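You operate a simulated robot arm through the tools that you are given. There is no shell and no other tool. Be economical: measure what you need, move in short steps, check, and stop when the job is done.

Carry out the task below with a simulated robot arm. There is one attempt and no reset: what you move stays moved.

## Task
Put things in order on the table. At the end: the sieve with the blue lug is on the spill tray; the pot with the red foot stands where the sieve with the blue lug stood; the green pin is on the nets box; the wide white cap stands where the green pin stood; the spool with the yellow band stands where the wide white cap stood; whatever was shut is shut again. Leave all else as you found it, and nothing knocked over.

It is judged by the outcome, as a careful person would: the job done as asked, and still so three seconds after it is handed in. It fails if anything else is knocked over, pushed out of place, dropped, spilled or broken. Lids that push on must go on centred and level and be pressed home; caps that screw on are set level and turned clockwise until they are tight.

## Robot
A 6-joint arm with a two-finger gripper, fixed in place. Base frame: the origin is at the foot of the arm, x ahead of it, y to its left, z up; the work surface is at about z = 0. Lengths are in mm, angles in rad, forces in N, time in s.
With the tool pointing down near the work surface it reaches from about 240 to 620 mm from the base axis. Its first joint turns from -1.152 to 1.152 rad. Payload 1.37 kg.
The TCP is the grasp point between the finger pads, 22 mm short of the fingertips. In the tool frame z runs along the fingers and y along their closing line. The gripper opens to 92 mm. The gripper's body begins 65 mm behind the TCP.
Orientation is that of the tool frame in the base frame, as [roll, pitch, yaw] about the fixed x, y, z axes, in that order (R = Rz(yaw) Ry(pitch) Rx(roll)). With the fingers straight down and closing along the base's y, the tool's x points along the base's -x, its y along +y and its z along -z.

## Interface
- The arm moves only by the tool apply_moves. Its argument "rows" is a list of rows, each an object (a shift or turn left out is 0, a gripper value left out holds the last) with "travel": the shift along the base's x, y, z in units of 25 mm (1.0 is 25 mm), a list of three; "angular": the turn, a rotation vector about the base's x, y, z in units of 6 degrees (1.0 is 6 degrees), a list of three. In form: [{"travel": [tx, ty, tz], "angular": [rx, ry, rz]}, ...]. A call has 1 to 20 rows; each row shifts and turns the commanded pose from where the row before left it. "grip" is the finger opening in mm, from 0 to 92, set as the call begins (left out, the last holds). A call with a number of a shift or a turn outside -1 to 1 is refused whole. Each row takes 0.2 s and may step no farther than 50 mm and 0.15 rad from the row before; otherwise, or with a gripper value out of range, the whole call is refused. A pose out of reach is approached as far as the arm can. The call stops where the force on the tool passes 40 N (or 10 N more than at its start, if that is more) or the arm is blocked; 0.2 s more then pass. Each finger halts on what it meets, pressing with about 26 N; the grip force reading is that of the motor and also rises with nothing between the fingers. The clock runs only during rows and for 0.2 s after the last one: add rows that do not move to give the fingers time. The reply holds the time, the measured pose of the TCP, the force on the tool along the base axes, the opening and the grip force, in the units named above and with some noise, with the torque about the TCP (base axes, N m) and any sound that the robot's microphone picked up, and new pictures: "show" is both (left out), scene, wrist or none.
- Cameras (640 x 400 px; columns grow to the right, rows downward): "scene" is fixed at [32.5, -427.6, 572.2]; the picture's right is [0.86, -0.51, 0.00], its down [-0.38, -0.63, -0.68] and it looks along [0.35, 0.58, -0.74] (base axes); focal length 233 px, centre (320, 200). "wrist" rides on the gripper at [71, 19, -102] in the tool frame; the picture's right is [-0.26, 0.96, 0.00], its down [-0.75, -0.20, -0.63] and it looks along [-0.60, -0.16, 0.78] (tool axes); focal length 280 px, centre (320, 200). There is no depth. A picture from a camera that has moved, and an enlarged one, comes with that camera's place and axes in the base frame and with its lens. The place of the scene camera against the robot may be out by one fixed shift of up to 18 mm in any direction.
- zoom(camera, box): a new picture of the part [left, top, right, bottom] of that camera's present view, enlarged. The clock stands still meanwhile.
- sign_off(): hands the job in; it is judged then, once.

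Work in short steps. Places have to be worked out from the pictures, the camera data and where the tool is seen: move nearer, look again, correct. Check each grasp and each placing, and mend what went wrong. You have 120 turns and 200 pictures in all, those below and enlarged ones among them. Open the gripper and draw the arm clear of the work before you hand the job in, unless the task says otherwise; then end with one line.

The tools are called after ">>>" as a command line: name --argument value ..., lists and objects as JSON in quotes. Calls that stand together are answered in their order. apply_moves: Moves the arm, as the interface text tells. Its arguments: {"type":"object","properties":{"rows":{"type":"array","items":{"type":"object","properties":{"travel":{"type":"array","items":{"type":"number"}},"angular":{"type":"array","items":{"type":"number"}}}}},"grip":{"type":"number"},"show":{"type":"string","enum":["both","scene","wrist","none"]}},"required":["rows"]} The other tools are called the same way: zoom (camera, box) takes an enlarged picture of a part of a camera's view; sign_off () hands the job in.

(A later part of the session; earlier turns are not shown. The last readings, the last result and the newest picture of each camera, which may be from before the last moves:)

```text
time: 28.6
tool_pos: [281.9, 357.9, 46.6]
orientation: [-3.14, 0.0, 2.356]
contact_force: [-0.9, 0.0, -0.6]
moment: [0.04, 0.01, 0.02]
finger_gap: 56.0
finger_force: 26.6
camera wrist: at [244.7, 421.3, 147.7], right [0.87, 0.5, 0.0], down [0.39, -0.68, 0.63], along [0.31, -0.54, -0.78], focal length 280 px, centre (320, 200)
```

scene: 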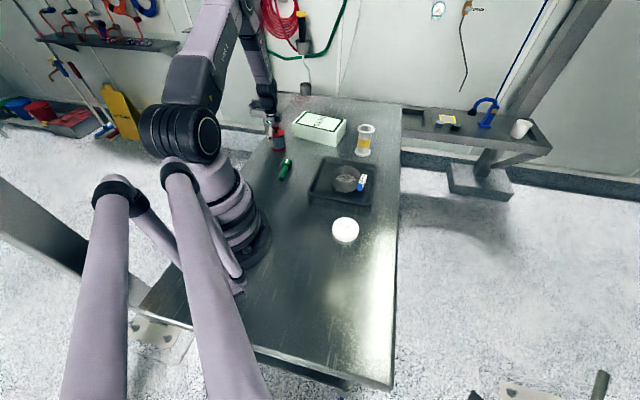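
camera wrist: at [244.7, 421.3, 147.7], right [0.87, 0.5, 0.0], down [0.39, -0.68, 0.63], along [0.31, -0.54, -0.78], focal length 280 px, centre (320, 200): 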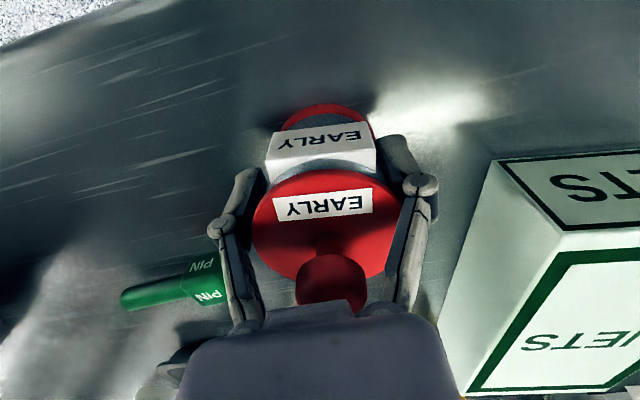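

Clean grip at 56.0 mm. Lift straight, check, then carry it around in an arc.

>>> apply_moves --rows '[{"travel": [0, 0, 0.4]}, {"travel": [0, 0, 0.8]}, {"travel": [0, 0, 1]}, {"travel": [0, 0, 1]}, {"travel": [0, 0, 1]}, {"travel": [0, 0, 0.8]}, {"travel": [0, 0, 0]}]'

```text
time: 30.2
tool_pos: [281.8, 359.0, 171.6]
orientation: [3.141, 0.001, 2.357]
contact_force: [0.6, -0.4, -2.3]
moment: [-0.01, 0.03, -0.03]
finger_gap: 55.3
finger_force: 25.8
camera wrist: at [244.5, 422.5, 272.9], right [0.87, 0.5, 0.0], down [0.39, -0.68, 0.63], along [0.31, -0.54, -0.78], focal length 280 px, centre (320, 200)
```

scene: 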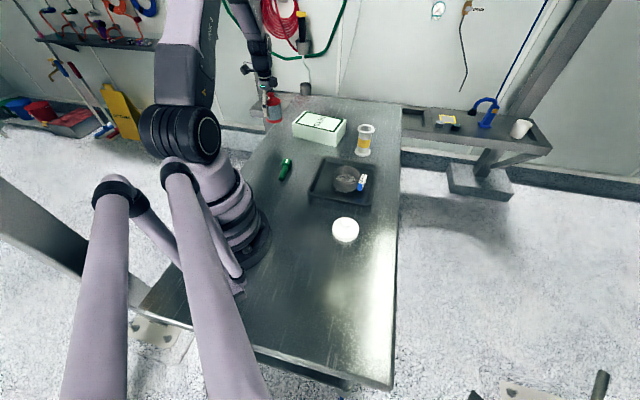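
wrist: 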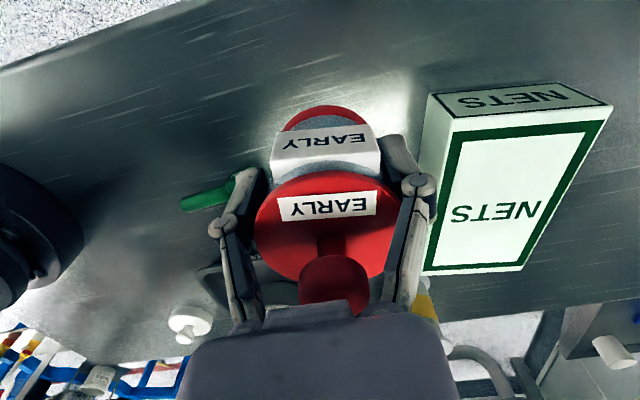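

The pot with its lid is held well. I carry it in an arc over the tray toward the sieve's old spot.

>>> apply_moves --rows '[{"travel": [0.435, -0.924, 0]}, {"travel": [0.435, -0.924, 0]}, {"travel": [0.435, -0.924, 0]}, {"travel": [0.435, -0.924, 0]}, {"travel": [0.435, -0.924, 0]}, {"travel": [0.435, -0.924, 0]}, {"travel": [0.435, -0.924, 0]}, {"travel": [0.435, -0.924, 0]}, {"travel": [0.435, -0.924, 0]}, {"travel": [0, -0.92, 0]}, {"travel": [0, -0.92, 0]}, {"travel": [0, -0.92, 0]}, {"travel": [0, -0.92, 0]}, {"travel": [0, -0.92, 0]}, {"travel": [0, -0.92, 0]}, {"travel": [0, -0.92, 0]}, {"travel": [0, -0.92, 0]}, {"travel": [0, -0.92, 0]}, {"travel": [0, -0.92, 0]}]' --show "none"

>>> apply_moves --rows '[{"travel": [-0.947, -0.831, 0]}, {"travel": [-0.947, -0.831, 0]}, {"travel": [-0.947, -0.831, 0]}, {"travel": [-0.947, -0.831, 0]}, {"travel": [-0.947, -0.831, 0]}, {"travel": [-0.947, -0.831, 0]}, {"travel": [-0.947, -0.831, 0]}, {"travel": [-0.947, -0.831, 0]}, {"travel": [-0.947, -0.831, 0]}, {"travel": [0, 0, 0]}]'

```text
time: 34.2
tool_pos: [378.4, -79.5, 169.3]
orientation: [-3.14, 0.0, 2.354]
contact_force: [-0.4, -0.9, -3.9]
moment: [0.0, 0.05, 0.02]
finger_gap: 55.3
finger_force: 26.0
```

```text
time: 36.4
tool_pos: [162.1, -267.1, 171.8]
orientation: [-3.141, 0.0, 2.356]
contact_force: [-0.4, -0.2, -2.7]
moment: [0.01, 0.0, 0.0]
finger_gap: 54.4
finger_force: 26.3
camera wrist: at [125.6, -202.9, 272.7], right [0.87, 0.5, 0.0], down [0.39, -0.68, 0.62], along [0.31, -0.54, -0.78], focal length 280 px, centre (320, 200)
```

scene: 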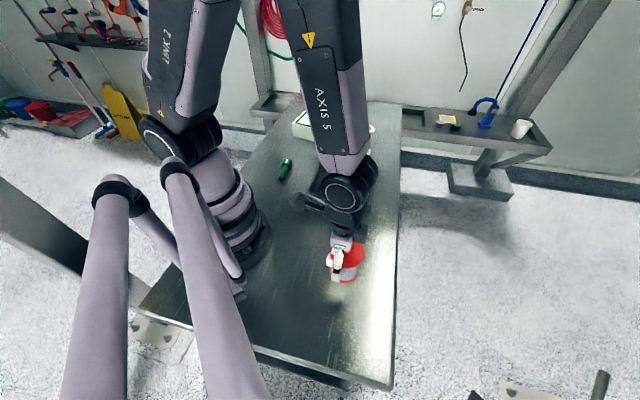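
wrist: 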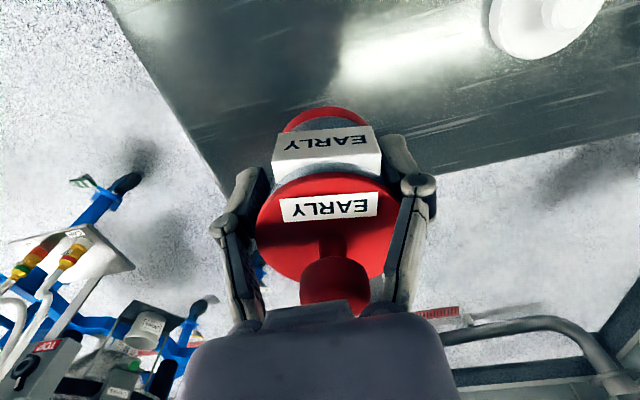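

Steady. I shift to x=167 and lower to near the table.

>>> apply_moves --rows '[{"travel": [0.2, 0.02, -0.9]}, {"travel": [0, 0, -0.9]}, {"travel": [0, 0, -0.9]}, {"travel": [0, 0, -0.9]}, {"travel": [0, 0, -0.9]}, {"travel": [0, 0, 0]}]'

>>> zoom --camera "scene" --box '[300, 220, 380, 320]'

```text
time: 37.8
tool_pos: [170.7, -268.3, 57.9]
orientation: [-3.141, 0.001, 2.356]
contact_force: [-0.2, -0.2, -3.9]
moment: [0.03, 0.03, 0.01]
finger_gap: 54.6
finger_force: 25.9
camera wrist: at [134.0, -204.3, 159.4], right [0.87, 0.5, 0.0], down [0.39, -0.68, 0.63], along [0.31, -0.54, -0.78], focal length 280 px, centre (320, 200)
```

scene: 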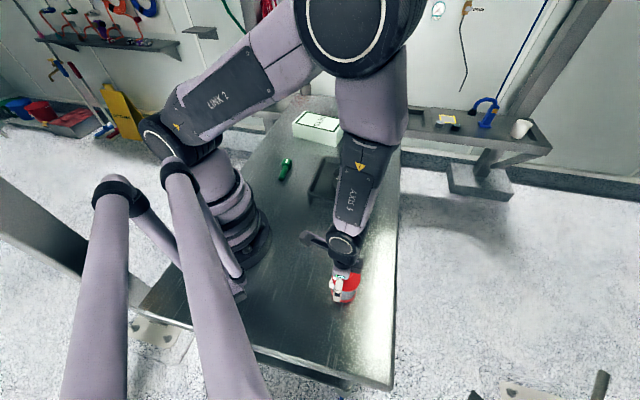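
wrist: 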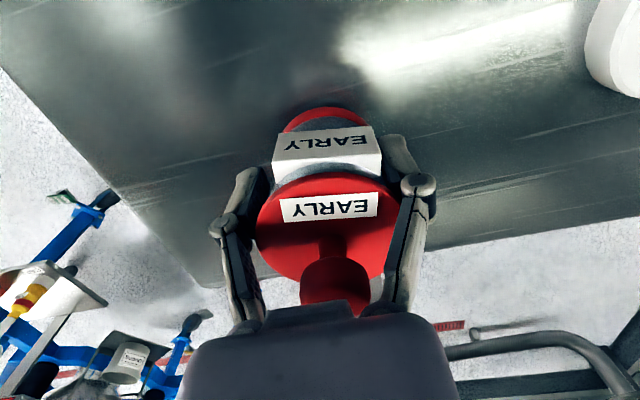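

```text
4.00 times, centred on (340, 270) of scene
camera zoom: at [32.6, -427.6, 572.2], right [0.86, -0.51, 0.0], down [-0.38, -0.63, -0.68], along [0.35, 0.58, -0.74], focal length 931 px, centre (240, -80)
```

zoom: 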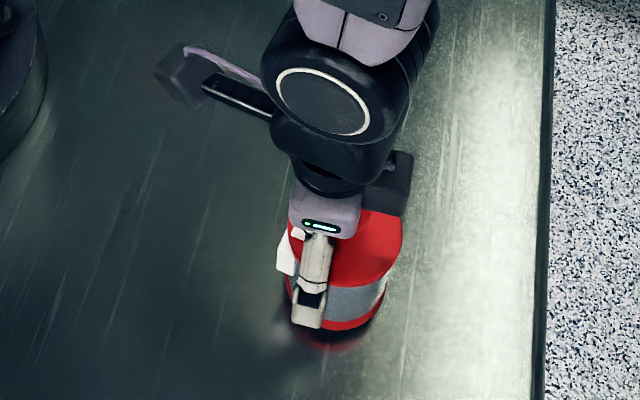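

The scene view shows the pot sits about 11 mm off the TCP toward (+x,-y) in the fingers: it is really at about (178.5,-276). I compensate by (-11.5,+9.5) and lower to contact.

>>> apply_moves --rows '[{"travel": [-0.23, 0.19, -0.1]}, {"travel": [-0.23, 0.19, -0.15]}, {"travel": [0, 0, -0.08]}, {"travel": [0, 0, -0.06]}, {"travel": [0, 0, 0]}]'

>>> zoom --camera "scene" --box '[300, 220, 380, 320]'

```text
time: 39.0
tool_pos: [158.3, -256.5, 47.8]
orientation: [3.141, 0.001, 2.355]
contact_force: [0.1, -0.1, -3.3]
moment: [0.0, 0.03, 0.0]
finger_gap: 54.7
finger_force: 25.9
camera wrist: at [121.1, -192.9, 149.9], right [0.87, 0.5, 0.0], down [0.39, -0.68, 0.63], along [0.31, -0.54, -0.78], focal length 280 px, centre (320, 200)
```

scene: 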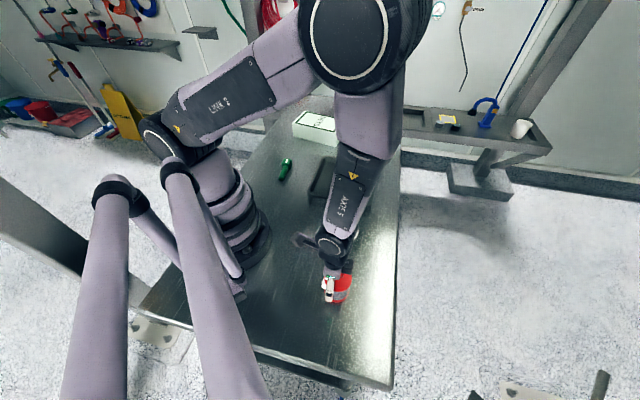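
wrist: 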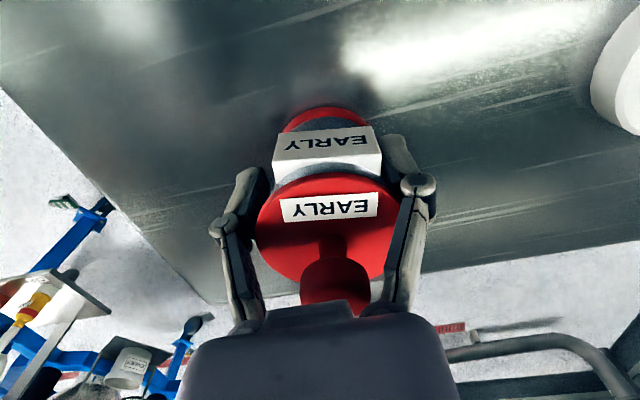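

```text
4.00 times, centred on (340, 270) of scene
camera zoom: at [32.6, -427.6, 572.2], right [0.86, -0.51, 0.0], down [-0.38, -0.63, -0.68], along [0.35, 0.58, -0.74], focal length 931 px, centre (240, -80)
```

zoom: 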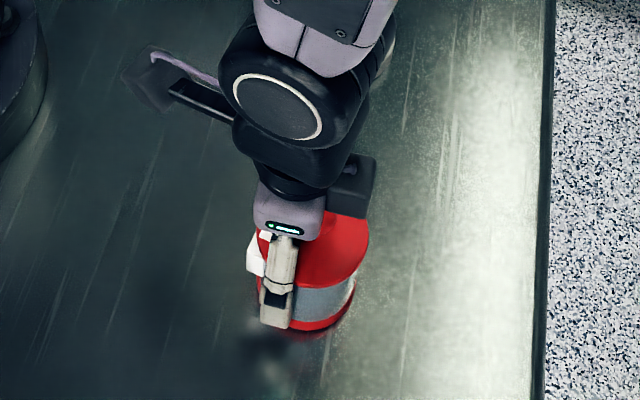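

Almost on target. I nudge 2.5 mm and step down to contact.

>>> apply_moves --rows '[{"travel": [0.1, -0.1, -0.05]}, {"travel": [0, 0, -0.05]}, {"travel": [0, 0, -0.05]}, {"travel": [0, 0, -0.04]}, {"travel": [0, 0, 0]}]' --show "none"

```text
time: 40.2
tool_pos: [160.7, -259.6, 44.0]
orientation: [3.141, 0.001, 2.355]
contact_force: [-11.1, 1.4, 26.7]
moment: [-0.06, 0.05, -0.01]
finger_gap: 54.1
finger_force: 25.9
```

Contact. I back off slightly, release and open.

>>> apply_moves --rows '[{"travel": [0, 0, 0.05]}, {"travel": [0, 0, 0]}]' --show "none"

>>> apply_moves --grip 84 --rows '[{"travel": [0, 0, 0]}, {"travel": [0, 0, 0]}, {"travel": [0, 0, 0]}]'

>>> zoom --camera "scene" --box '[300, 220, 380, 320]'

```text
time: 40.8
tool_pos: [162.9, -260.1, 45.4]
orientation: [-3.141, 0.001, 2.356]
contact_force: [0.7, -0.8, -3.1]
moment: [0.04, 0.05, -0.03]
finger_gap: 54.3
finger_force: 26.3
```

```text
time: 41.6
tool_pos: [162.0, -260.8, 43.4]
orientation: [-3.141, 0.0, 2.355]
contact_force: [-0.2, 0.1, -0.1]
moment: [-0.02, -0.02, -0.01]
finger_gap: 84.0
finger_force: 0.0
camera wrist: at [125.6, -195.7, 146.3], right [0.87, 0.5, 0.0], down [0.39, -0.68, 0.63], along [0.31, -0.54, -0.78], focal length 280 px, centre (320, 200)
```

scene: 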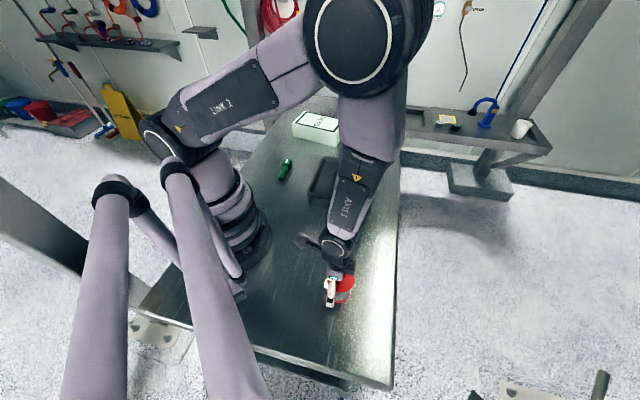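
wrist: 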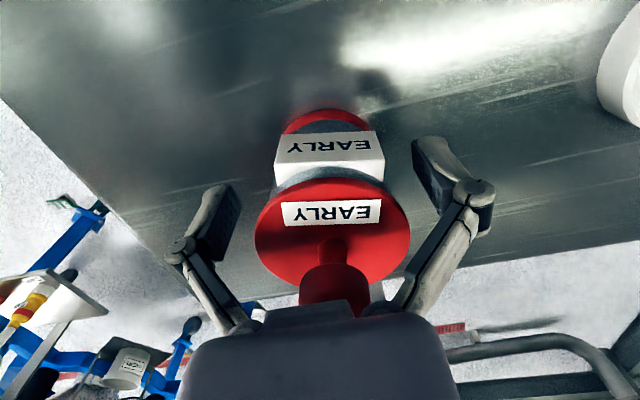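

```text
4.00 times, centred on (340, 270) of scene
camera zoom: at [32.5, -427.6, 572.2], right [0.86, -0.51, 0.0], down [-0.38, -0.63, -0.68], along [0.35, 0.58, -0.74], focal length 931 px, centre (240, -80)
```

zoom: 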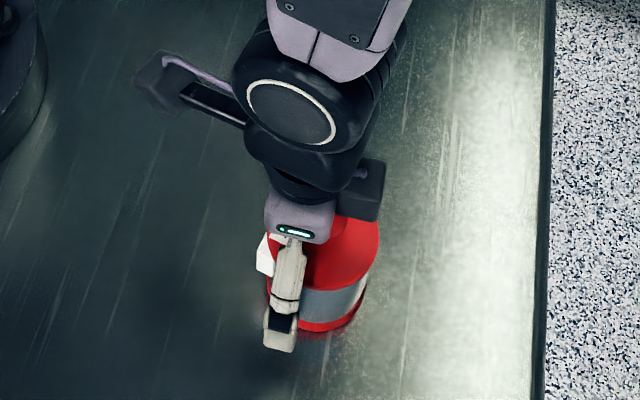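

The pot stands upright, released. I rise straight up and look.

>>> apply_moves --rows '[{"travel": [0, 0, 0.5]}, {"travel": [0, 0, 1]}, {"travel": [0, 0, 1]}, {"travel": [0, 0, 1]}, {"travel": [0, 0, 1]}, {"travel": [0, 0, 1]}, {"travel": [0.8, 0.8, 0]}, {"travel": [0.8, 0.8, 0]}, {"travel": [0.8, 0.8, 0]}, {"travel": [0, 0, 0]}]'

>>> zoom --camera "scene" --box '[300, 220, 380, 320]'

```text
time: 43.8
tool_pos: [219.5, -198.1, 182.7]
orientation: [3.142, 0.0, 2.357]
contact_force: [0.2, -0.6, -0.6]
moment: [0.0, 0.0, 0.0]
finger_gap: 83.8
finger_force: 0.1
camera wrist: at [183.3, -133.9, 284.8], right [0.87, 0.5, 0.0], down [0.39, -0.68, 0.63], along [0.31, -0.54, -0.78], focal length 280 px, centre (320, 200)
```

scene: 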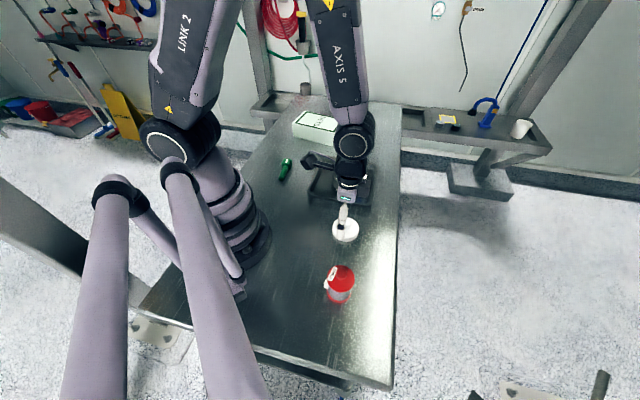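
wrist: 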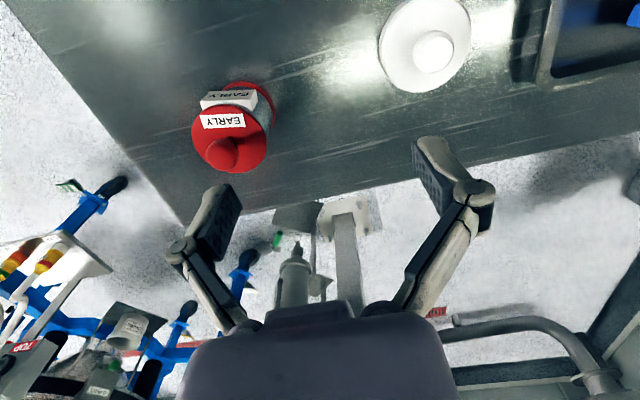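

```text
4.00 times, centred on (340, 270) of scene
camera zoom: at [32.6, -427.5, 572.2], right [0.86, -0.51, 0.0], down [-0.38, -0.63, -0.68], along [0.35, 0.58, -0.74], focal length 931 px, centre (240, -80)
```

zoom: 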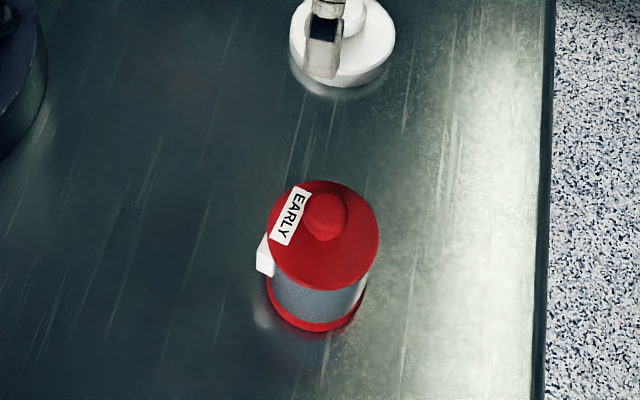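

Relative to the sieve's old footprint in the same view, the pot is about 7-8 mm too far in +x. I'll re-grip it better centred and correct it.

>>> apply_moves --grip 92 --rows '[{"travel": [-0.66, -0.95, 0]}, {"travel": [-0.66, -0.95, 0]}, {"travel": [-0.66, -0.95, 0]}, {"travel": [0, 0, -1]}, {"travel": [0, 0, -1]}, {"travel": [0, 0, -0.8]}, {"travel": [0, 0, 0]}]'

>>> zoom --camera "scene" --box '[300, 220, 380, 320]'

```text
time: 45.4
tool_pos: [172.2, -270.7, 112.5]
orientation: [-3.141, 0.0, 2.357]
contact_force: [0.1, 0.1, 0.0]
moment: [0.01, 0.0, 0.01]
finger_gap: 92.2
finger_force: 0.0
camera wrist: at [136.0, -206.8, 213.9], right [0.87, 0.5, 0.0], down [0.39, -0.68, 0.63], along [0.31, -0.54, -0.78], focal length 280 px, centre (320, 200)
```

scene: 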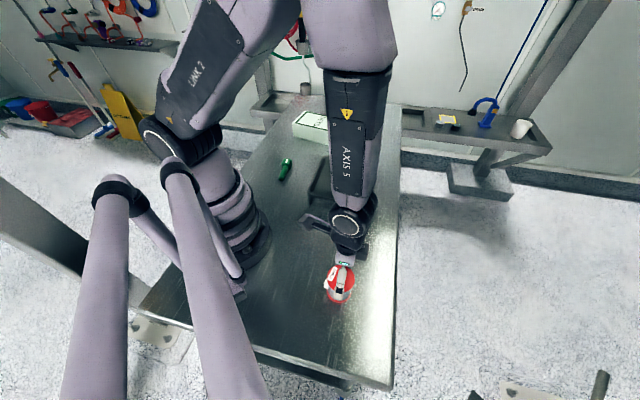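
wrist: 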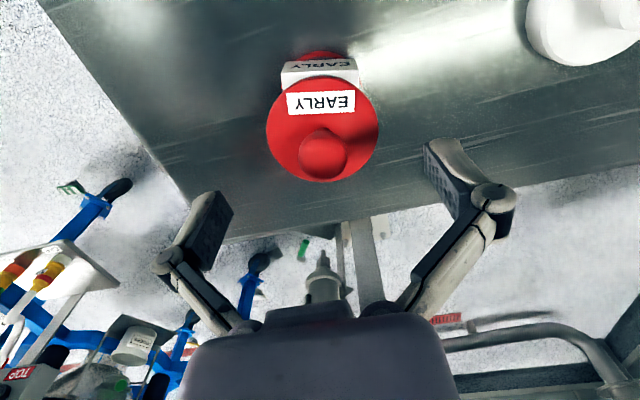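

```text
4.00 times, centred on (340, 270) of scene
camera zoom: at [32.5, -427.6, 572.2], right [0.86, -0.51, 0.0], down [-0.38, -0.63, -0.68], along [0.35, 0.58, -0.74], focal length 931 px, centre (240, -80)
```

zoom: 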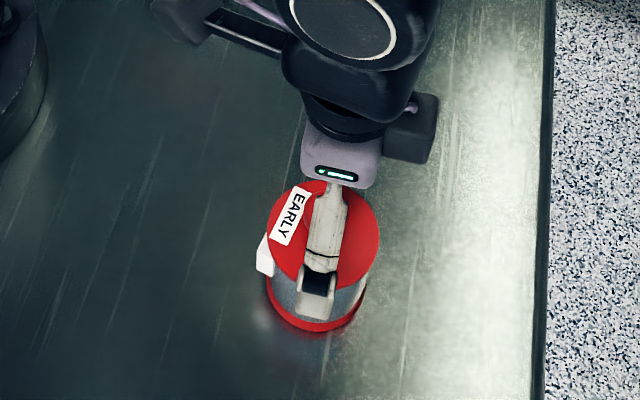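

Wrist and scene rays disagree by ~10 mm across the closing line, so I lower to grip height and compare the fingers with the pot directly.

>>> apply_moves --rows '[{"travel": [0, 0, -0.9]}, {"travel": [0, 0, -0.9]}, {"travel": [0, 0, -0.9]}, {"travel": [0, 0, 0]}]' --show "wrist"

>>> zoom --camera "scene" --box '[310, 240, 370, 315]'

```text
time: 46.4
tool_pos: [171.8, -270.7, 45.3]
orientation: [3.141, 0.001, 2.357]
contact_force: [-0.2, 0.0, 0.6]
moment: [0.01, 0.02, 0.0]
finger_gap: 91.9
finger_force: 0.0
camera wrist: at [134.8, -207.3, 146.1], right [0.87, 0.5, 0.0], down [0.39, -0.68, 0.63], along [0.31, -0.54, -0.78], focal length 280 px, centre (320, 200)
```

wrist: 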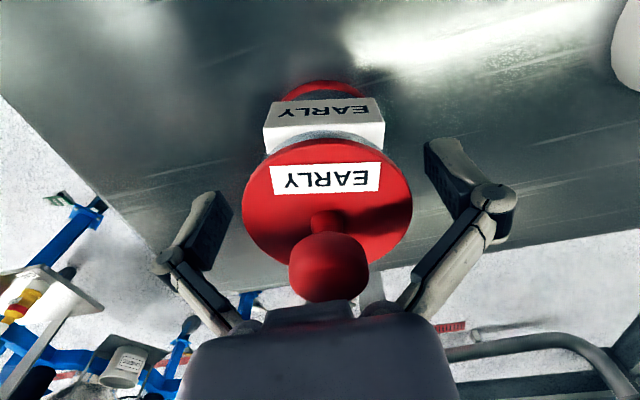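

```text
5.33 times, centred on (340, 278) of scene
camera zoom: at [32.5, -427.6, 572.2], right [0.86, -0.51, 0.0], down [-0.38, -0.63, -0.68], along [0.35, 0.58, -0.74], focal length 1241 px, centre (213, -213)
```

zoom: 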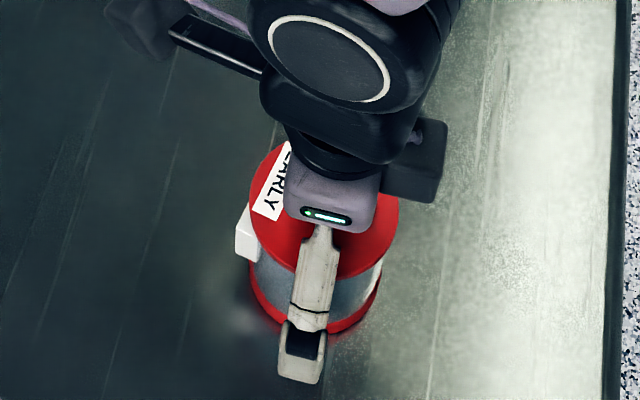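

Direct comparison suggests the pot centre is ~5 mm toward (-x,+y) of the TCP. I shift by that and close, which also slides the pot along the closing line to the target.

>>> apply_moves --rows '[{"travel": [-0.14, 0.14, 0.04]}, {"travel": [0, 0, 0]}]' --show "none"

>>> apply_moves --grip 30 --rows '[{"travel": [0, 0, 0]}, {"travel": [0, 0, 0]}, {"travel": [0, 0, 0]}, {"travel": [0, 0, 0]}, {"travel": [0, 0, 0]}]' --show "wrist"

>>> zoom --camera "scene" --box '[300, 220, 380, 320]'

```text
time: 47.0
tool_pos: [168.6, -267.5, 46.3]
orientation: [3.14, 0.001, 2.356]
contact_force: [-0.3, -0.7, 1.1]
moment: [-0.01, 0.0, -0.01]
finger_gap: 92.1
finger_force: 0.1
```

```text
time: 48.2
tool_pos: [168.6, -267.4, 45.8]
orientation: [-3.141, 0.0, 2.355]
contact_force: [-3.9, 0.1, 14.9]
moment: [-0.02, 0.15, 0.07]
finger_gap: 55.4
finger_force: 25.8
camera wrist: at [131.5, -203.7, 147.8], right [0.87, 0.5, 0.0], down [0.39, -0.68, 0.63], along [0.31, -0.54, -0.78], focal length 280 px, centre (320, 200)
```

wrist: 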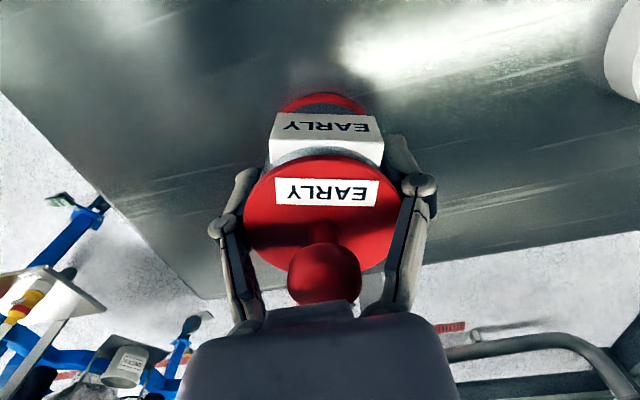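

```text
4.00 times, centred on (340, 270) of scene
camera zoom: at [32.5, -427.5, 572.2], right [0.86, -0.51, 0.0], down [-0.38, -0.63, -0.68], along [0.35, 0.58, -0.74], focal length 931 px, centre (240, -80)
```

zoom: 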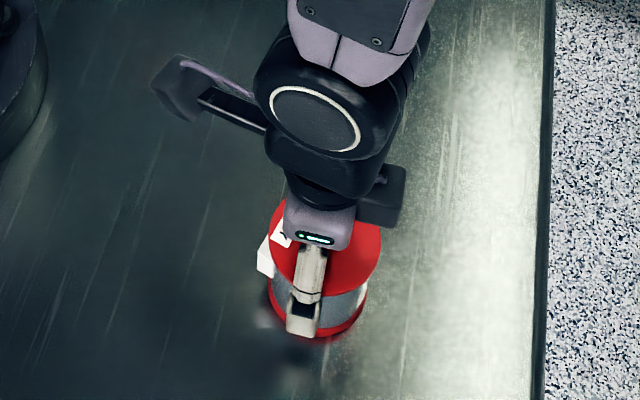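

Pot now needs only ~5 mm toward (-x,+y). I lift a few mm, shift, lower and release.

>>> apply_moves --rows '[{"travel": [0, 0, 0.15]}, {"travel": [0, 0, 0.05]}, {"travel": [-0.17, 0.15, 0]}, {"travel": [0, 0, 0]}, {"travel": [0, 0, -0.08]}, {"travel": [0, 0, -0.06]}, {"travel": [0, 0, 0]}]' --show "none"

>>> zoom --camera "scene" --box '[300, 220, 380, 320]'

```text
time: 49.8
tool_pos: [165.3, -261.8, 47.9]
orientation: [3.141, 0.001, 2.356]
contact_force: [0.3, 0.4, -4.1]
moment: [0.01, 0.02, 0.03]
finger_gap: 53.7
finger_force: 26.0
```

```text
4.00 times, centred on (340, 270) of scene
camera zoom: at [32.6, -427.6, 572.2], right [0.86, -0.51, 0.0], down [-0.38, -0.63, -0.68], along [0.35, 0.58, -0.74], focal length 931 px, centre (240, -80)
```

zoom: 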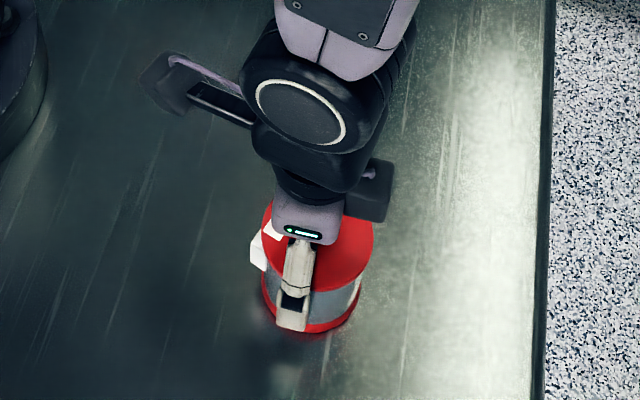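

Foot centre now at u≈310, very near the target. Lower to contact, release and rise.

>>> apply_moves --rows '[{"travel": [0, 0, -0.05]}, {"travel": [0, 0, -0.05]}, {"travel": [0, 0, 0]}]' --show "none"

>>> apply_moves --grip 90 --rows '[{"travel": [0, 0, 0]}, {"travel": [0, 0, 0]}, {"travel": [0, 0, 0]}, {"travel": [0, 0, 0]}]' --show "none"

>>> apply_moves --rows '[{"travel": [0, 0, 0.5]}, {"travel": [0, 0, 1]}, {"travel": [0, 0, 1]}, {"travel": [0, 0, 1]}, {"travel": [0, 0, 1]}, {"travel": [0, 0, 1]}, {"travel": [0.8, 0.8, 0]}, {"travel": [0.8, 0.8, 0]}, {"travel": [0.8, 0.8, 0]}, {"travel": [0, 0, 0]}]'

>>> zoom --camera "scene" --box '[300, 220, 380, 320]'

```text
time: 50.6
tool_pos: [164.7, -261.8, 45.7]
orientation: [-3.141, 0.0, 2.356]
contact_force: [-3.4, 2.8, 18.3]
moment: [0.07, 0.03, 0.19]
finger_gap: 53.6
finger_force: 26.1
```

```text
time: 51.6
tool_pos: [164.5, -264.0, 45.8]
orientation: [-3.141, 0.0, 2.356]
contact_force: [0.8, 1.1, 0.1]
moment: [0.0, -0.04, 0.0]
finger_gap: 90.1
finger_force: 0.0
```

```text
time: 53.8
tool_pos: [224.2, -203.8, 183.9]
orientation: [3.141, -0.001, 2.356]
contact_force: [-0.2, 0.2, -1.0]
moment: [0.01, -0.03, -0.02]
finger_gap: 89.9
finger_force: 0.1
camera wrist: at [186.3, -139.7, 284.1], right [0.87, 0.5, 0.0], down [0.39, -0.68, 0.62], along [0.31, -0.54, -0.78], focal length 280 px, centre (320, 200)
```

scene: 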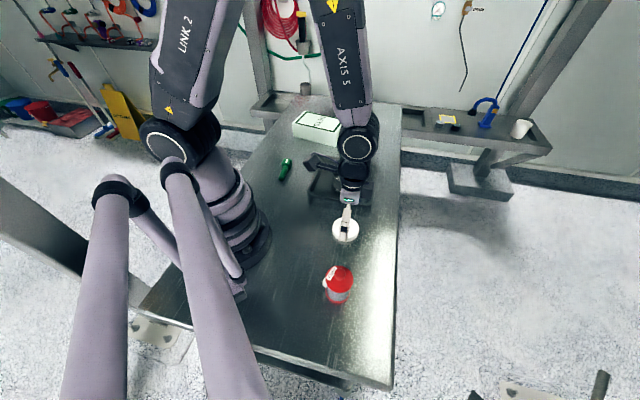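
wrist: 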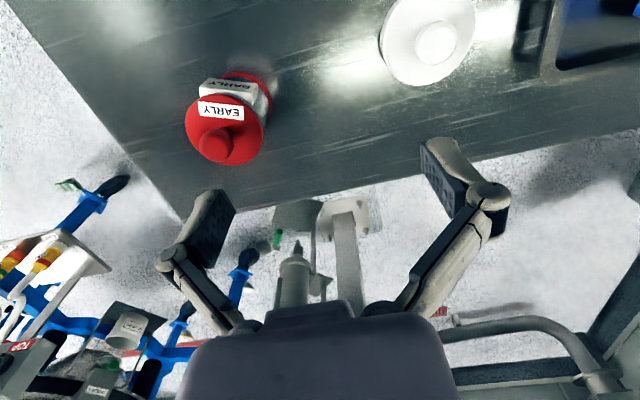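

```text
4.00 times, centred on (340, 270) of scene
camera zoom: at [32.6, -427.5, 572.2], right [0.86, -0.51, 0.0], down [-0.38, -0.63, -0.68], along [0.35, 0.58, -0.74], focal length 931 px, centre (240, -80)
```

zoom: 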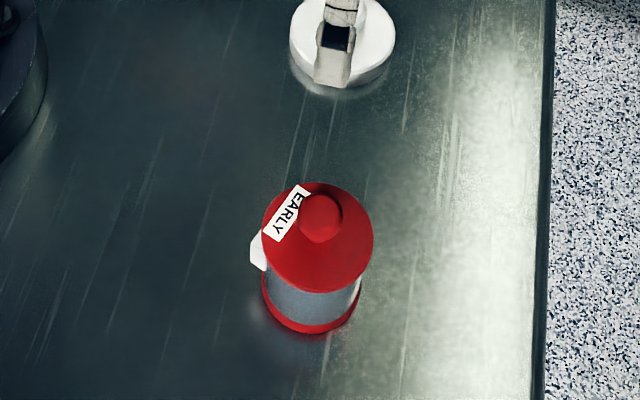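

The pot now matches the sieve's old spot. Next the green pin, lying along ~48° with head ≈(272,222) and tail ≈(220,163). I go there while turning the tool by +90°, so the fingers close across the pin.

>>> apply_moves --grip 50 --rows '[{"travel": [0.56, 0.9, 0], "angular": [0, 0, 1]}, {"travel": [0.56, 0.9, 0], "angular": [0, 0, 1]}, {"travel": [0.56, 0.9, 0], "angular": [0, 0, 1]}, {"travel": [0.56, 0.9, 0], "angular": [0, 0, 1]}, {"travel": [0.56, 0.9, 0], "angular": [0, 0, 1]}, {"travel": [0.56, 0.9, 0], "angular": [0, 0, 1]}, {"travel": [0.56, 0.9, 0], "angular": [0, 0, 1]}, {"travel": [0.56, 0.9, 0], "angular": [0, 0, 1]}, {"travel": [0.56, 0.9, 0], "angular": [0, 0, 1]}, {"travel": [-0.5, 0.98, 0], "angular": [0, 0, 1]}, {"travel": [-0.5, 0.98, 0], "angular": [0, 0, 1]}, {"travel": [-0.5, 0.98, 0], "angular": [0, 0, 1]}, {"travel": [-0.5, 0.98, 0], "angular": [0, 0, 1]}, {"travel": [-0.5, 0.98, 0], "angular": [0, 0, 1]}, {"travel": [-0.5, 0.98, 0], "angular": [0, 0, 1]}, {"travel": [-0.5, 0.98, 0]}, {"travel": [-0.5, 0.98, 0]}, {"travel": [0, 0, 0]}]'

>>> zoom --camera "scene" --box '[250, 110, 310, 190]'

```text
time: 57.6
tool_pos: [250.8, 191.8, 181.9]
orientation: [-3.141, 0.002, -2.355]
contact_force: [-0.4, 0.0, 0.3]
moment: [-0.01, 0.04, 0.0]
finger_gap: 49.9
finger_force: 0.1
camera wrist: at [186.5, 156.1, 283.4], right [-0.5, 0.87, 0.0], down [0.68, 0.39, 0.62], along [0.54, 0.31, -0.78], focal length 280 px, centre (320, 200)
```

scene: 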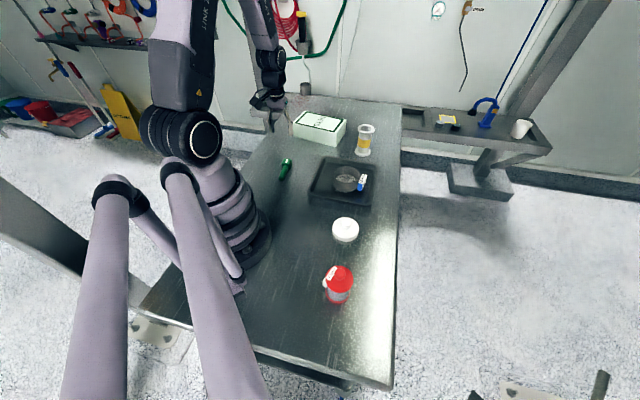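
wrist: 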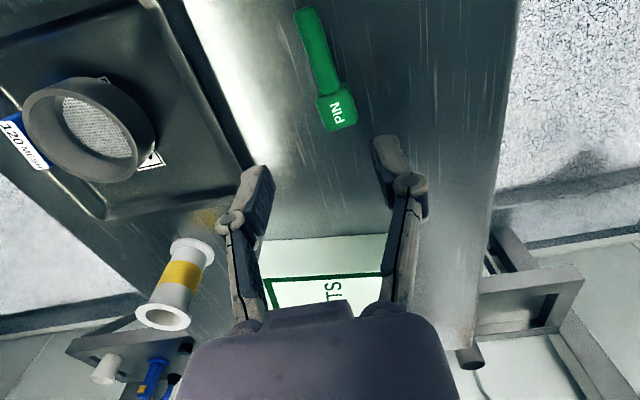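

```text
5.00 times, centred on (280, 150) of scene
camera zoom: at [32.5, -427.5, 572.2], right [0.86, -0.51, 0.0], down [-0.38, -0.63, -0.68], along [0.35, 0.58, -0.74], focal length 1163 px, centre (520, 450)
```

zoom: 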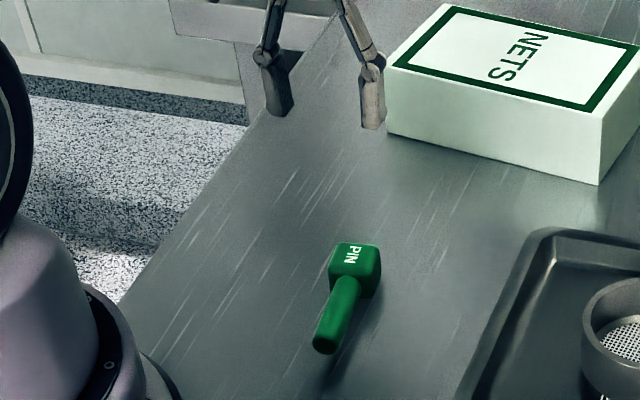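

Pin axis ≈50°, I align the yaw (+5°) and lower over the handle just behind the head at about (256,208).

>>> apply_moves --rows '[{"travel": [0.1, 0.3, -0.9], "angular": [0, 0, 0.8]}, {"travel": [0.1, 0.3, -0.9]}, {"travel": [0, 0, -0.9]}, {"travel": [0, 0, -0.9]}, {"travel": [0, 0, 0]}]'

>>> zoom --camera "scene" --box '[260, 130, 310, 190]'

```text
time: 58.8
tool_pos: [256.4, 209.0, 91.9]
orientation: [3.141, 0.0, -2.271]
contact_force: [0.1, 0.7, 0.6]
moment: [0.02, 0.0, 0.03]
finger_gap: 49.9
finger_force: 0.0
camera wrist: at [194.8, 168.0, 194.4], right [-0.57, 0.82, 0.0], down [0.64, 0.44, 0.63], along [0.51, 0.36, -0.78], focal length 280 px, centre (320, 200)
```

scene: 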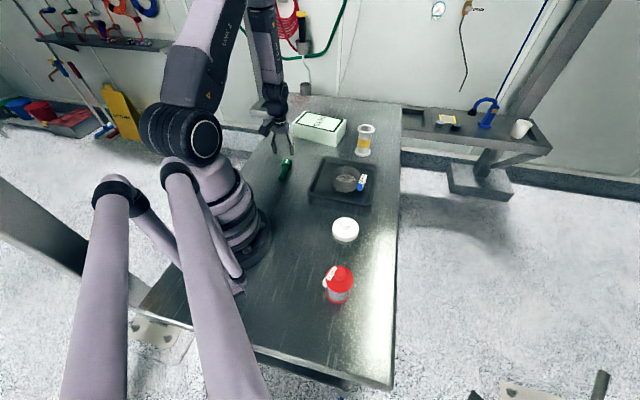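
wrist: 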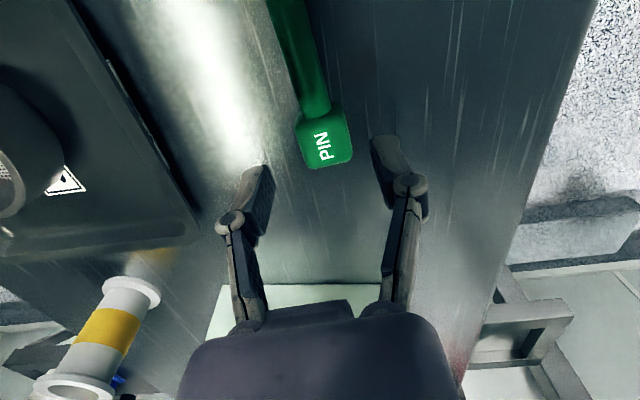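

```text
6.67 times, centred on (285, 160) of scene
camera zoom: at [32.6, -427.6, 572.2], right [0.86, -0.51, 0.0], down [-0.38, -0.63, -0.68], along [0.35, 0.58, -0.74], focal length 1551 px, centre (553, 467)
```

zoom: 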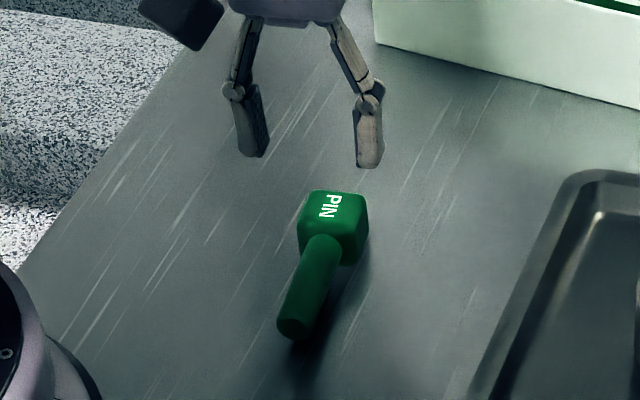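

The head is a ~30 mm block, so I'll grip the head itself near its rear half: shift to about (265,219) and lower to z≈26.

>>> apply_moves --grip 56 --rows '[{"travel": [0.36, 0.42, -0.5]}, {"travel": [0, 0, -0.6]}, {"travel": [0, 0, -0.6]}, {"travel": [0, 0, -0.6]}, {"travel": [0, 0, -0.3]}, {"travel": [0, 0, 0]}]'

>>> zoom --camera "scene" --box '[260, 130, 310, 190]'

```text
time: 60.2
tool_pos: [265.9, 219.4, 26.3]
orientation: [-3.141, 0.001, -2.273]
contact_force: [0.7, -0.3, 0.1]
moment: [0.01, -0.02, -0.02]
finger_gap: 56.0
finger_force: 0.1
camera wrist: at [204.4, 178.5, 128.4], right [-0.57, 0.82, 0.0], down [0.64, 0.44, 0.63], along [0.51, 0.35, -0.78], focal length 280 px, centre (320, 200)
```

scene: 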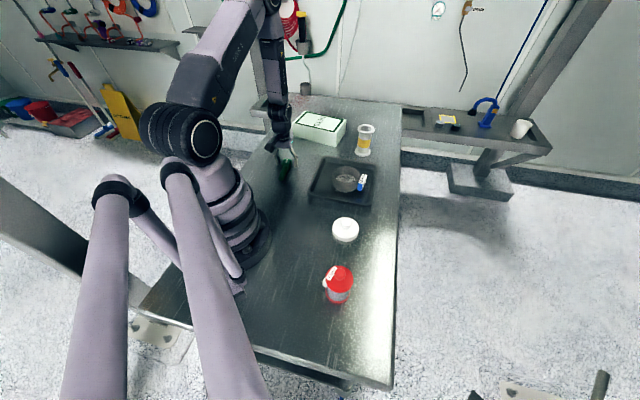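
wrist: 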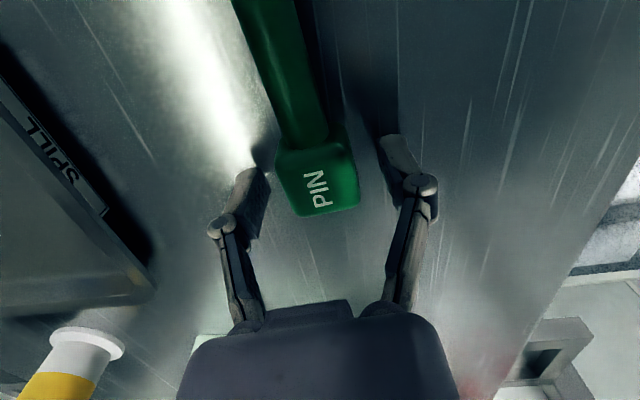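

```text
6.67 times, centred on (285, 160) of scene
camera zoom: at [32.5, -427.6, 572.2], right [0.86, -0.51, 0.0], down [-0.38, -0.63, -0.68], along [0.35, 0.58, -0.74], focal length 1551 px, centre (553, 467)
```

zoom: 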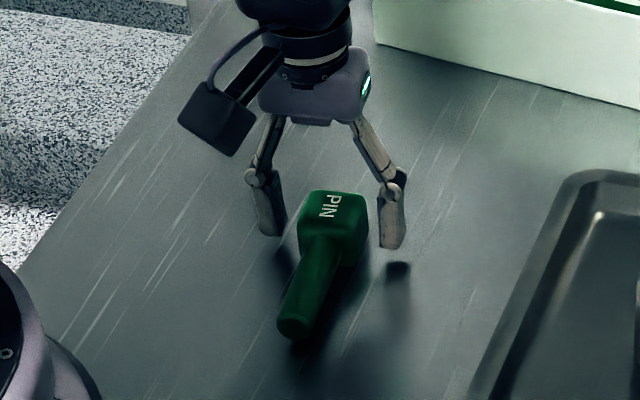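

Fingers straddle the head. Close and lift slightly.

>>> apply_moves --grip 5 --rows '[{"travel": [0, 0, 0]}, {"travel": [0, 0, 0]}, {"travel": [0, 0, 0]}, {"travel": [0, 0, 0]}]'

>>> zoom --camera "scene" --box '[260, 130, 310, 190]'

```text
time: 61.2
tool_pos: [265.1, 220.8, 26.0]
orientation: [-3.141, 0.0, -2.272]
contact_force: [-0.2, -0.9, 0.4]
moment: [-0.02, -0.03, -0.01]
finger_gap: 33.4
finger_force: 26.1
camera wrist: at [204.3, 178.5, 128.6], right [-0.57, 0.82, 0.0], down [0.64, 0.44, 0.63], along [0.51, 0.35, -0.78], focal length 280 px, centre (320, 200)
```

scene: 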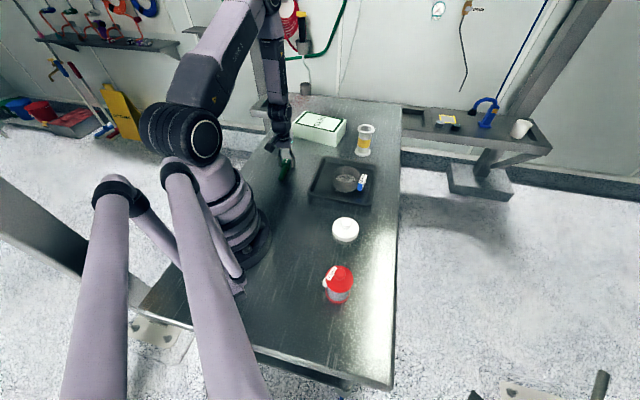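
wrist: 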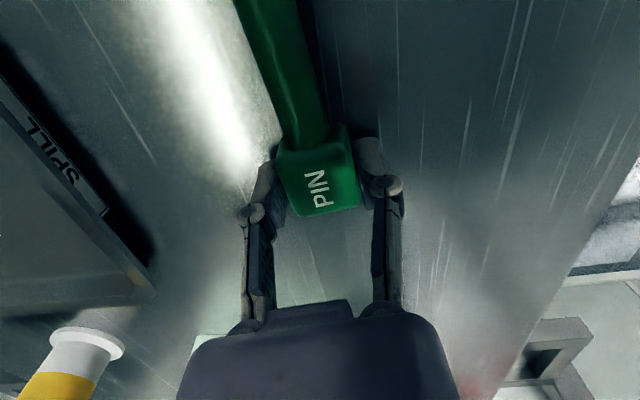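

```text
6.67 times, centred on (285, 160) of scene
camera zoom: at [32.5, -427.6, 572.2], right [0.86, -0.51, 0.0], down [-0.38, -0.63, -0.68], along [0.35, 0.58, -0.74], focal length 1551 px, centre (553, 467)
```

zoom: 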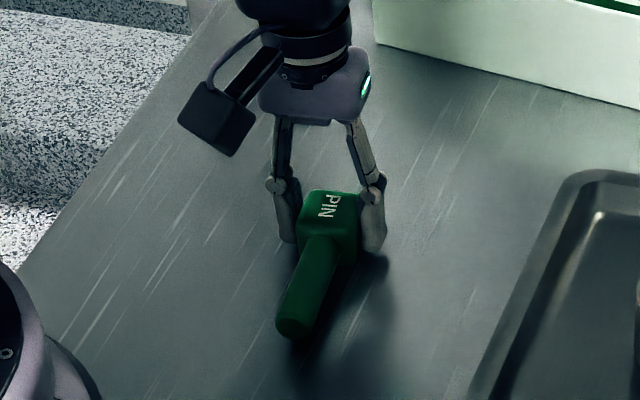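

Solid grip (33.4 mm), pin undisturbed; its place was roughly from (217,161) to (278,235), centre ~(250,201). I lift, and carry it to the NETS box turning -90° so it lies along the box's long side.

>>> apply_moves --rows '[{"travel": [0, 0, 0.6]}, {"travel": [0, 0, 1]}, {"travel": [0, 0, 1]}, {"travel": [0, 0, 1]}, {"travel": [0, 0, 1]}, {"travel": [0, 0, 1]}, {"travel": [0, 0, 0]}]' --show "wrist"

>>> apply_moves --rows '[{"travel": [0.73, 0.32, 0], "angular": [0, 0, -1]}, {"travel": [0.73, 0.32, 0], "angular": [0, 0, -1]}, {"travel": [0.73, 0.32, 0], "angular": [0, 0, -1]}, {"travel": [0.73, 0.32, 0], "angular": [0, 0, -1]}, {"travel": [0.73, 0.32, 0], "angular": [0, 0, -1]}, {"travel": [0.73, 0.32, 0], "angular": [0, 0, -1]}, {"travel": [0.73, 0.32, 0], "angular": [0, 0, -1]}, {"travel": [0.73, 0.32, 0], "angular": [0, 0, -1]}, {"travel": [0.73, 0.32, 0], "angular": [0, 0, -1]}, {"travel": [0.73, 0.32, 0], "angular": [0, 0, -1]}, {"travel": [0.73, 0.32, 0], "angular": [0, 0, -1]}, {"travel": [0.73, 0.32, 0], "angular": [0, 0, -1]}, {"angular": [0, 0, -1]}, {"angular": [0, 0, -1]}, {"angular": [0, 0, -1]}, {"travel": [0, 0, 0]}]'

>>> zoom --camera "scene" --box '[270, 70, 390, 170]'

```text
time: 62.8
tool_pos: [264.6, 219.7, 167.9]
orientation: [3.141, 0.0, -2.271]
contact_force: [-0.2, 0.1, -2.3]
moment: [0.01, 0.01, 0.02]
finger_gap: 33.6
finger_force: 25.9
camera wrist: at [204.2, 178.9, 269.5], right [-0.57, 0.82, 0.0], down [0.64, 0.44, 0.62], along [0.51, 0.35, -0.78], focal length 280 px, centre (320, 200)
```

wrist: 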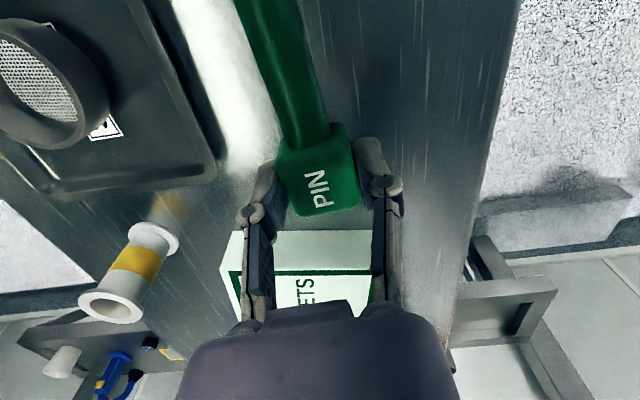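

```text
time: 66.2
tool_pos: [482.1, 317.2, 168.6]
orientation: [3.141, 0.001, 2.437]
contact_force: [1.2, -0.1, -1.5]
moment: [-0.03, 0.03, 0.04]
finger_gap: 33.2
finger_force: 26.0
camera wrist: at [440.5, 378.7, 269.6], right [0.82, 0.57, 0.0], down [0.44, -0.64, 0.63], along [0.35, -0.52, -0.78], focal length 280 px, centre (320, 200)
```

scene: 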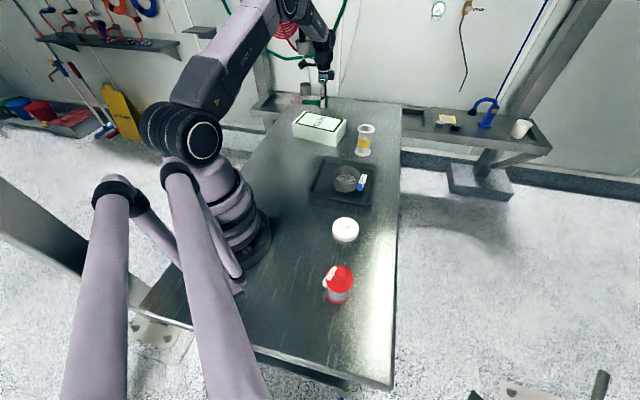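
wrist: 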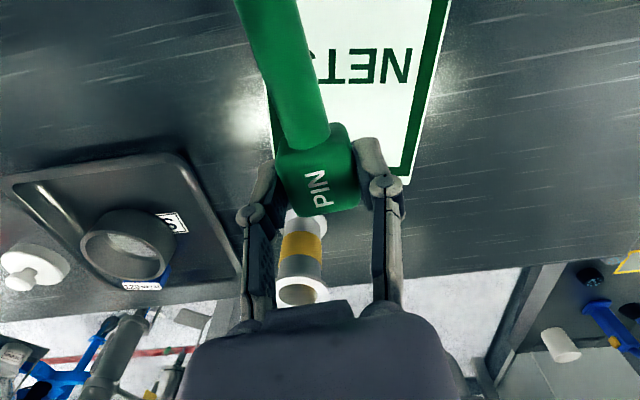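

```text
4.00 times, centred on (330, 120) of scene
camera zoom: at [32.6, -427.6, 572.2], right [0.86, -0.51, 0.0], down [-0.38, -0.63, -0.68], along [0.35, 0.58, -0.74], focal length 931 px, centre (280, 520)
```

zoom: 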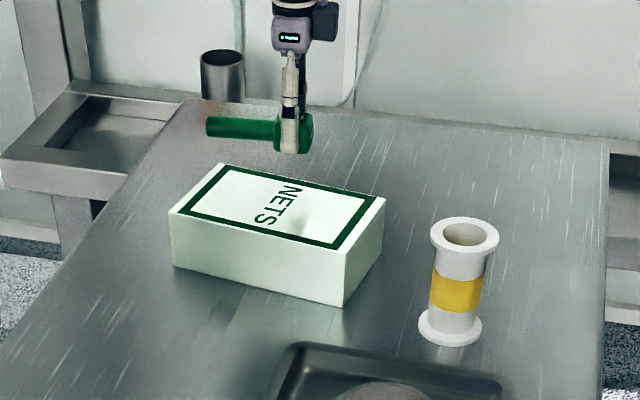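

The head lies over the box but the handle would be close to the near-left edge; I shift +20 mm in x, and lower.

>>> apply_moves --rows '[{"travel": [0.4, 0, 0]}, {"travel": [0.4, 0, 0]}, {"travel": [0, 0, -0.8]}, {"travel": [0, 0, -0.8]}, {"travel": [0, 0, -0.6]}, {"travel": [0, 0, 0]}]'

>>> zoom --camera "scene" --box '[270, 70, 390, 170]'

```text
time: 67.6
tool_pos: [505.7, 315.9, 112.4]
orientation: [3.141, 0.001, 2.44]
contact_force: [0.1, 0.8, -0.6]
moment: [0.02, 0.0, 0.01]
finger_gap: 33.6
finger_force: 26.2
camera wrist: at [462.5, 376.9, 213.9], right [0.82, 0.57, 0.0], down [0.44, -0.64, 0.63], along [0.36, -0.51, -0.78], focal length 280 px, centre (320, 200)
```

scene: 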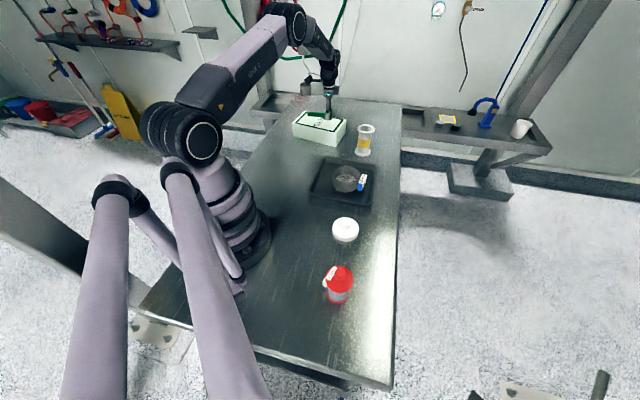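
wrist: 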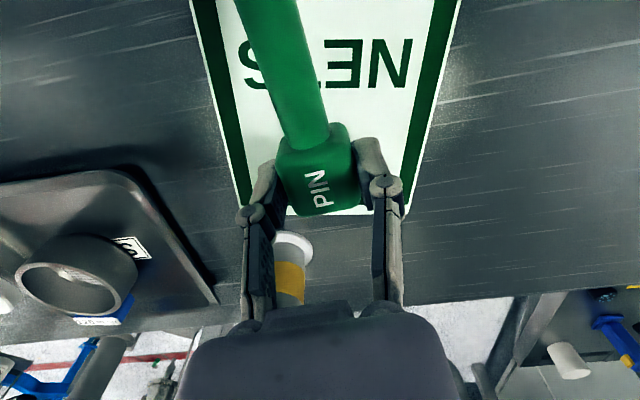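

```text
4.00 times, centred on (330, 120) of scene
camera zoom: at [32.6, -427.6, 572.2], right [0.86, -0.51, 0.0], down [-0.38, -0.63, -0.68], along [0.35, 0.58, -0.74], focal length 931 px, centre (280, 520)
```

zoom: 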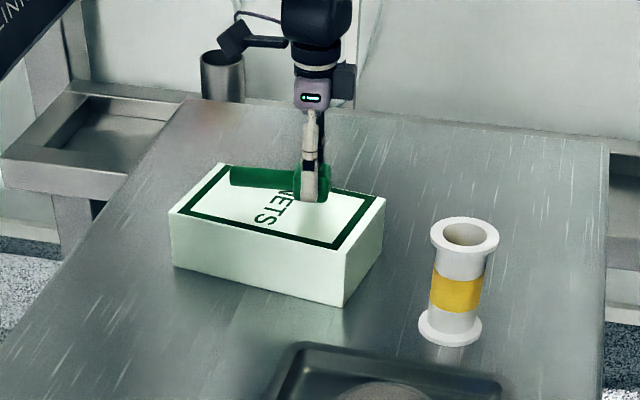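

It is well over the box top. I lower in small steps until it touches.

>>> apply_moves --rows '[{"travel": [0, 0, -0.25]}, {"travel": [0, 0, -0.25]}, {"travel": [0, 0, -0.1]}, {"travel": [0, 0, -0.08]}, {"travel": [0, 0, -0.06]}, {"travel": [0, 0, -0.06]}, {"travel": [0, 0, 0]}]' --show "none"

```text
time: 69.2
tool_pos: [503.1, 316.0, 93.5]
orientation: [-3.141, 0.0, 2.442]
contact_force: [0.2, -1.3, -1.4]
moment: [-0.07, -0.03, 0.0]
finger_gap: 33.3
finger_force: 26.2
```

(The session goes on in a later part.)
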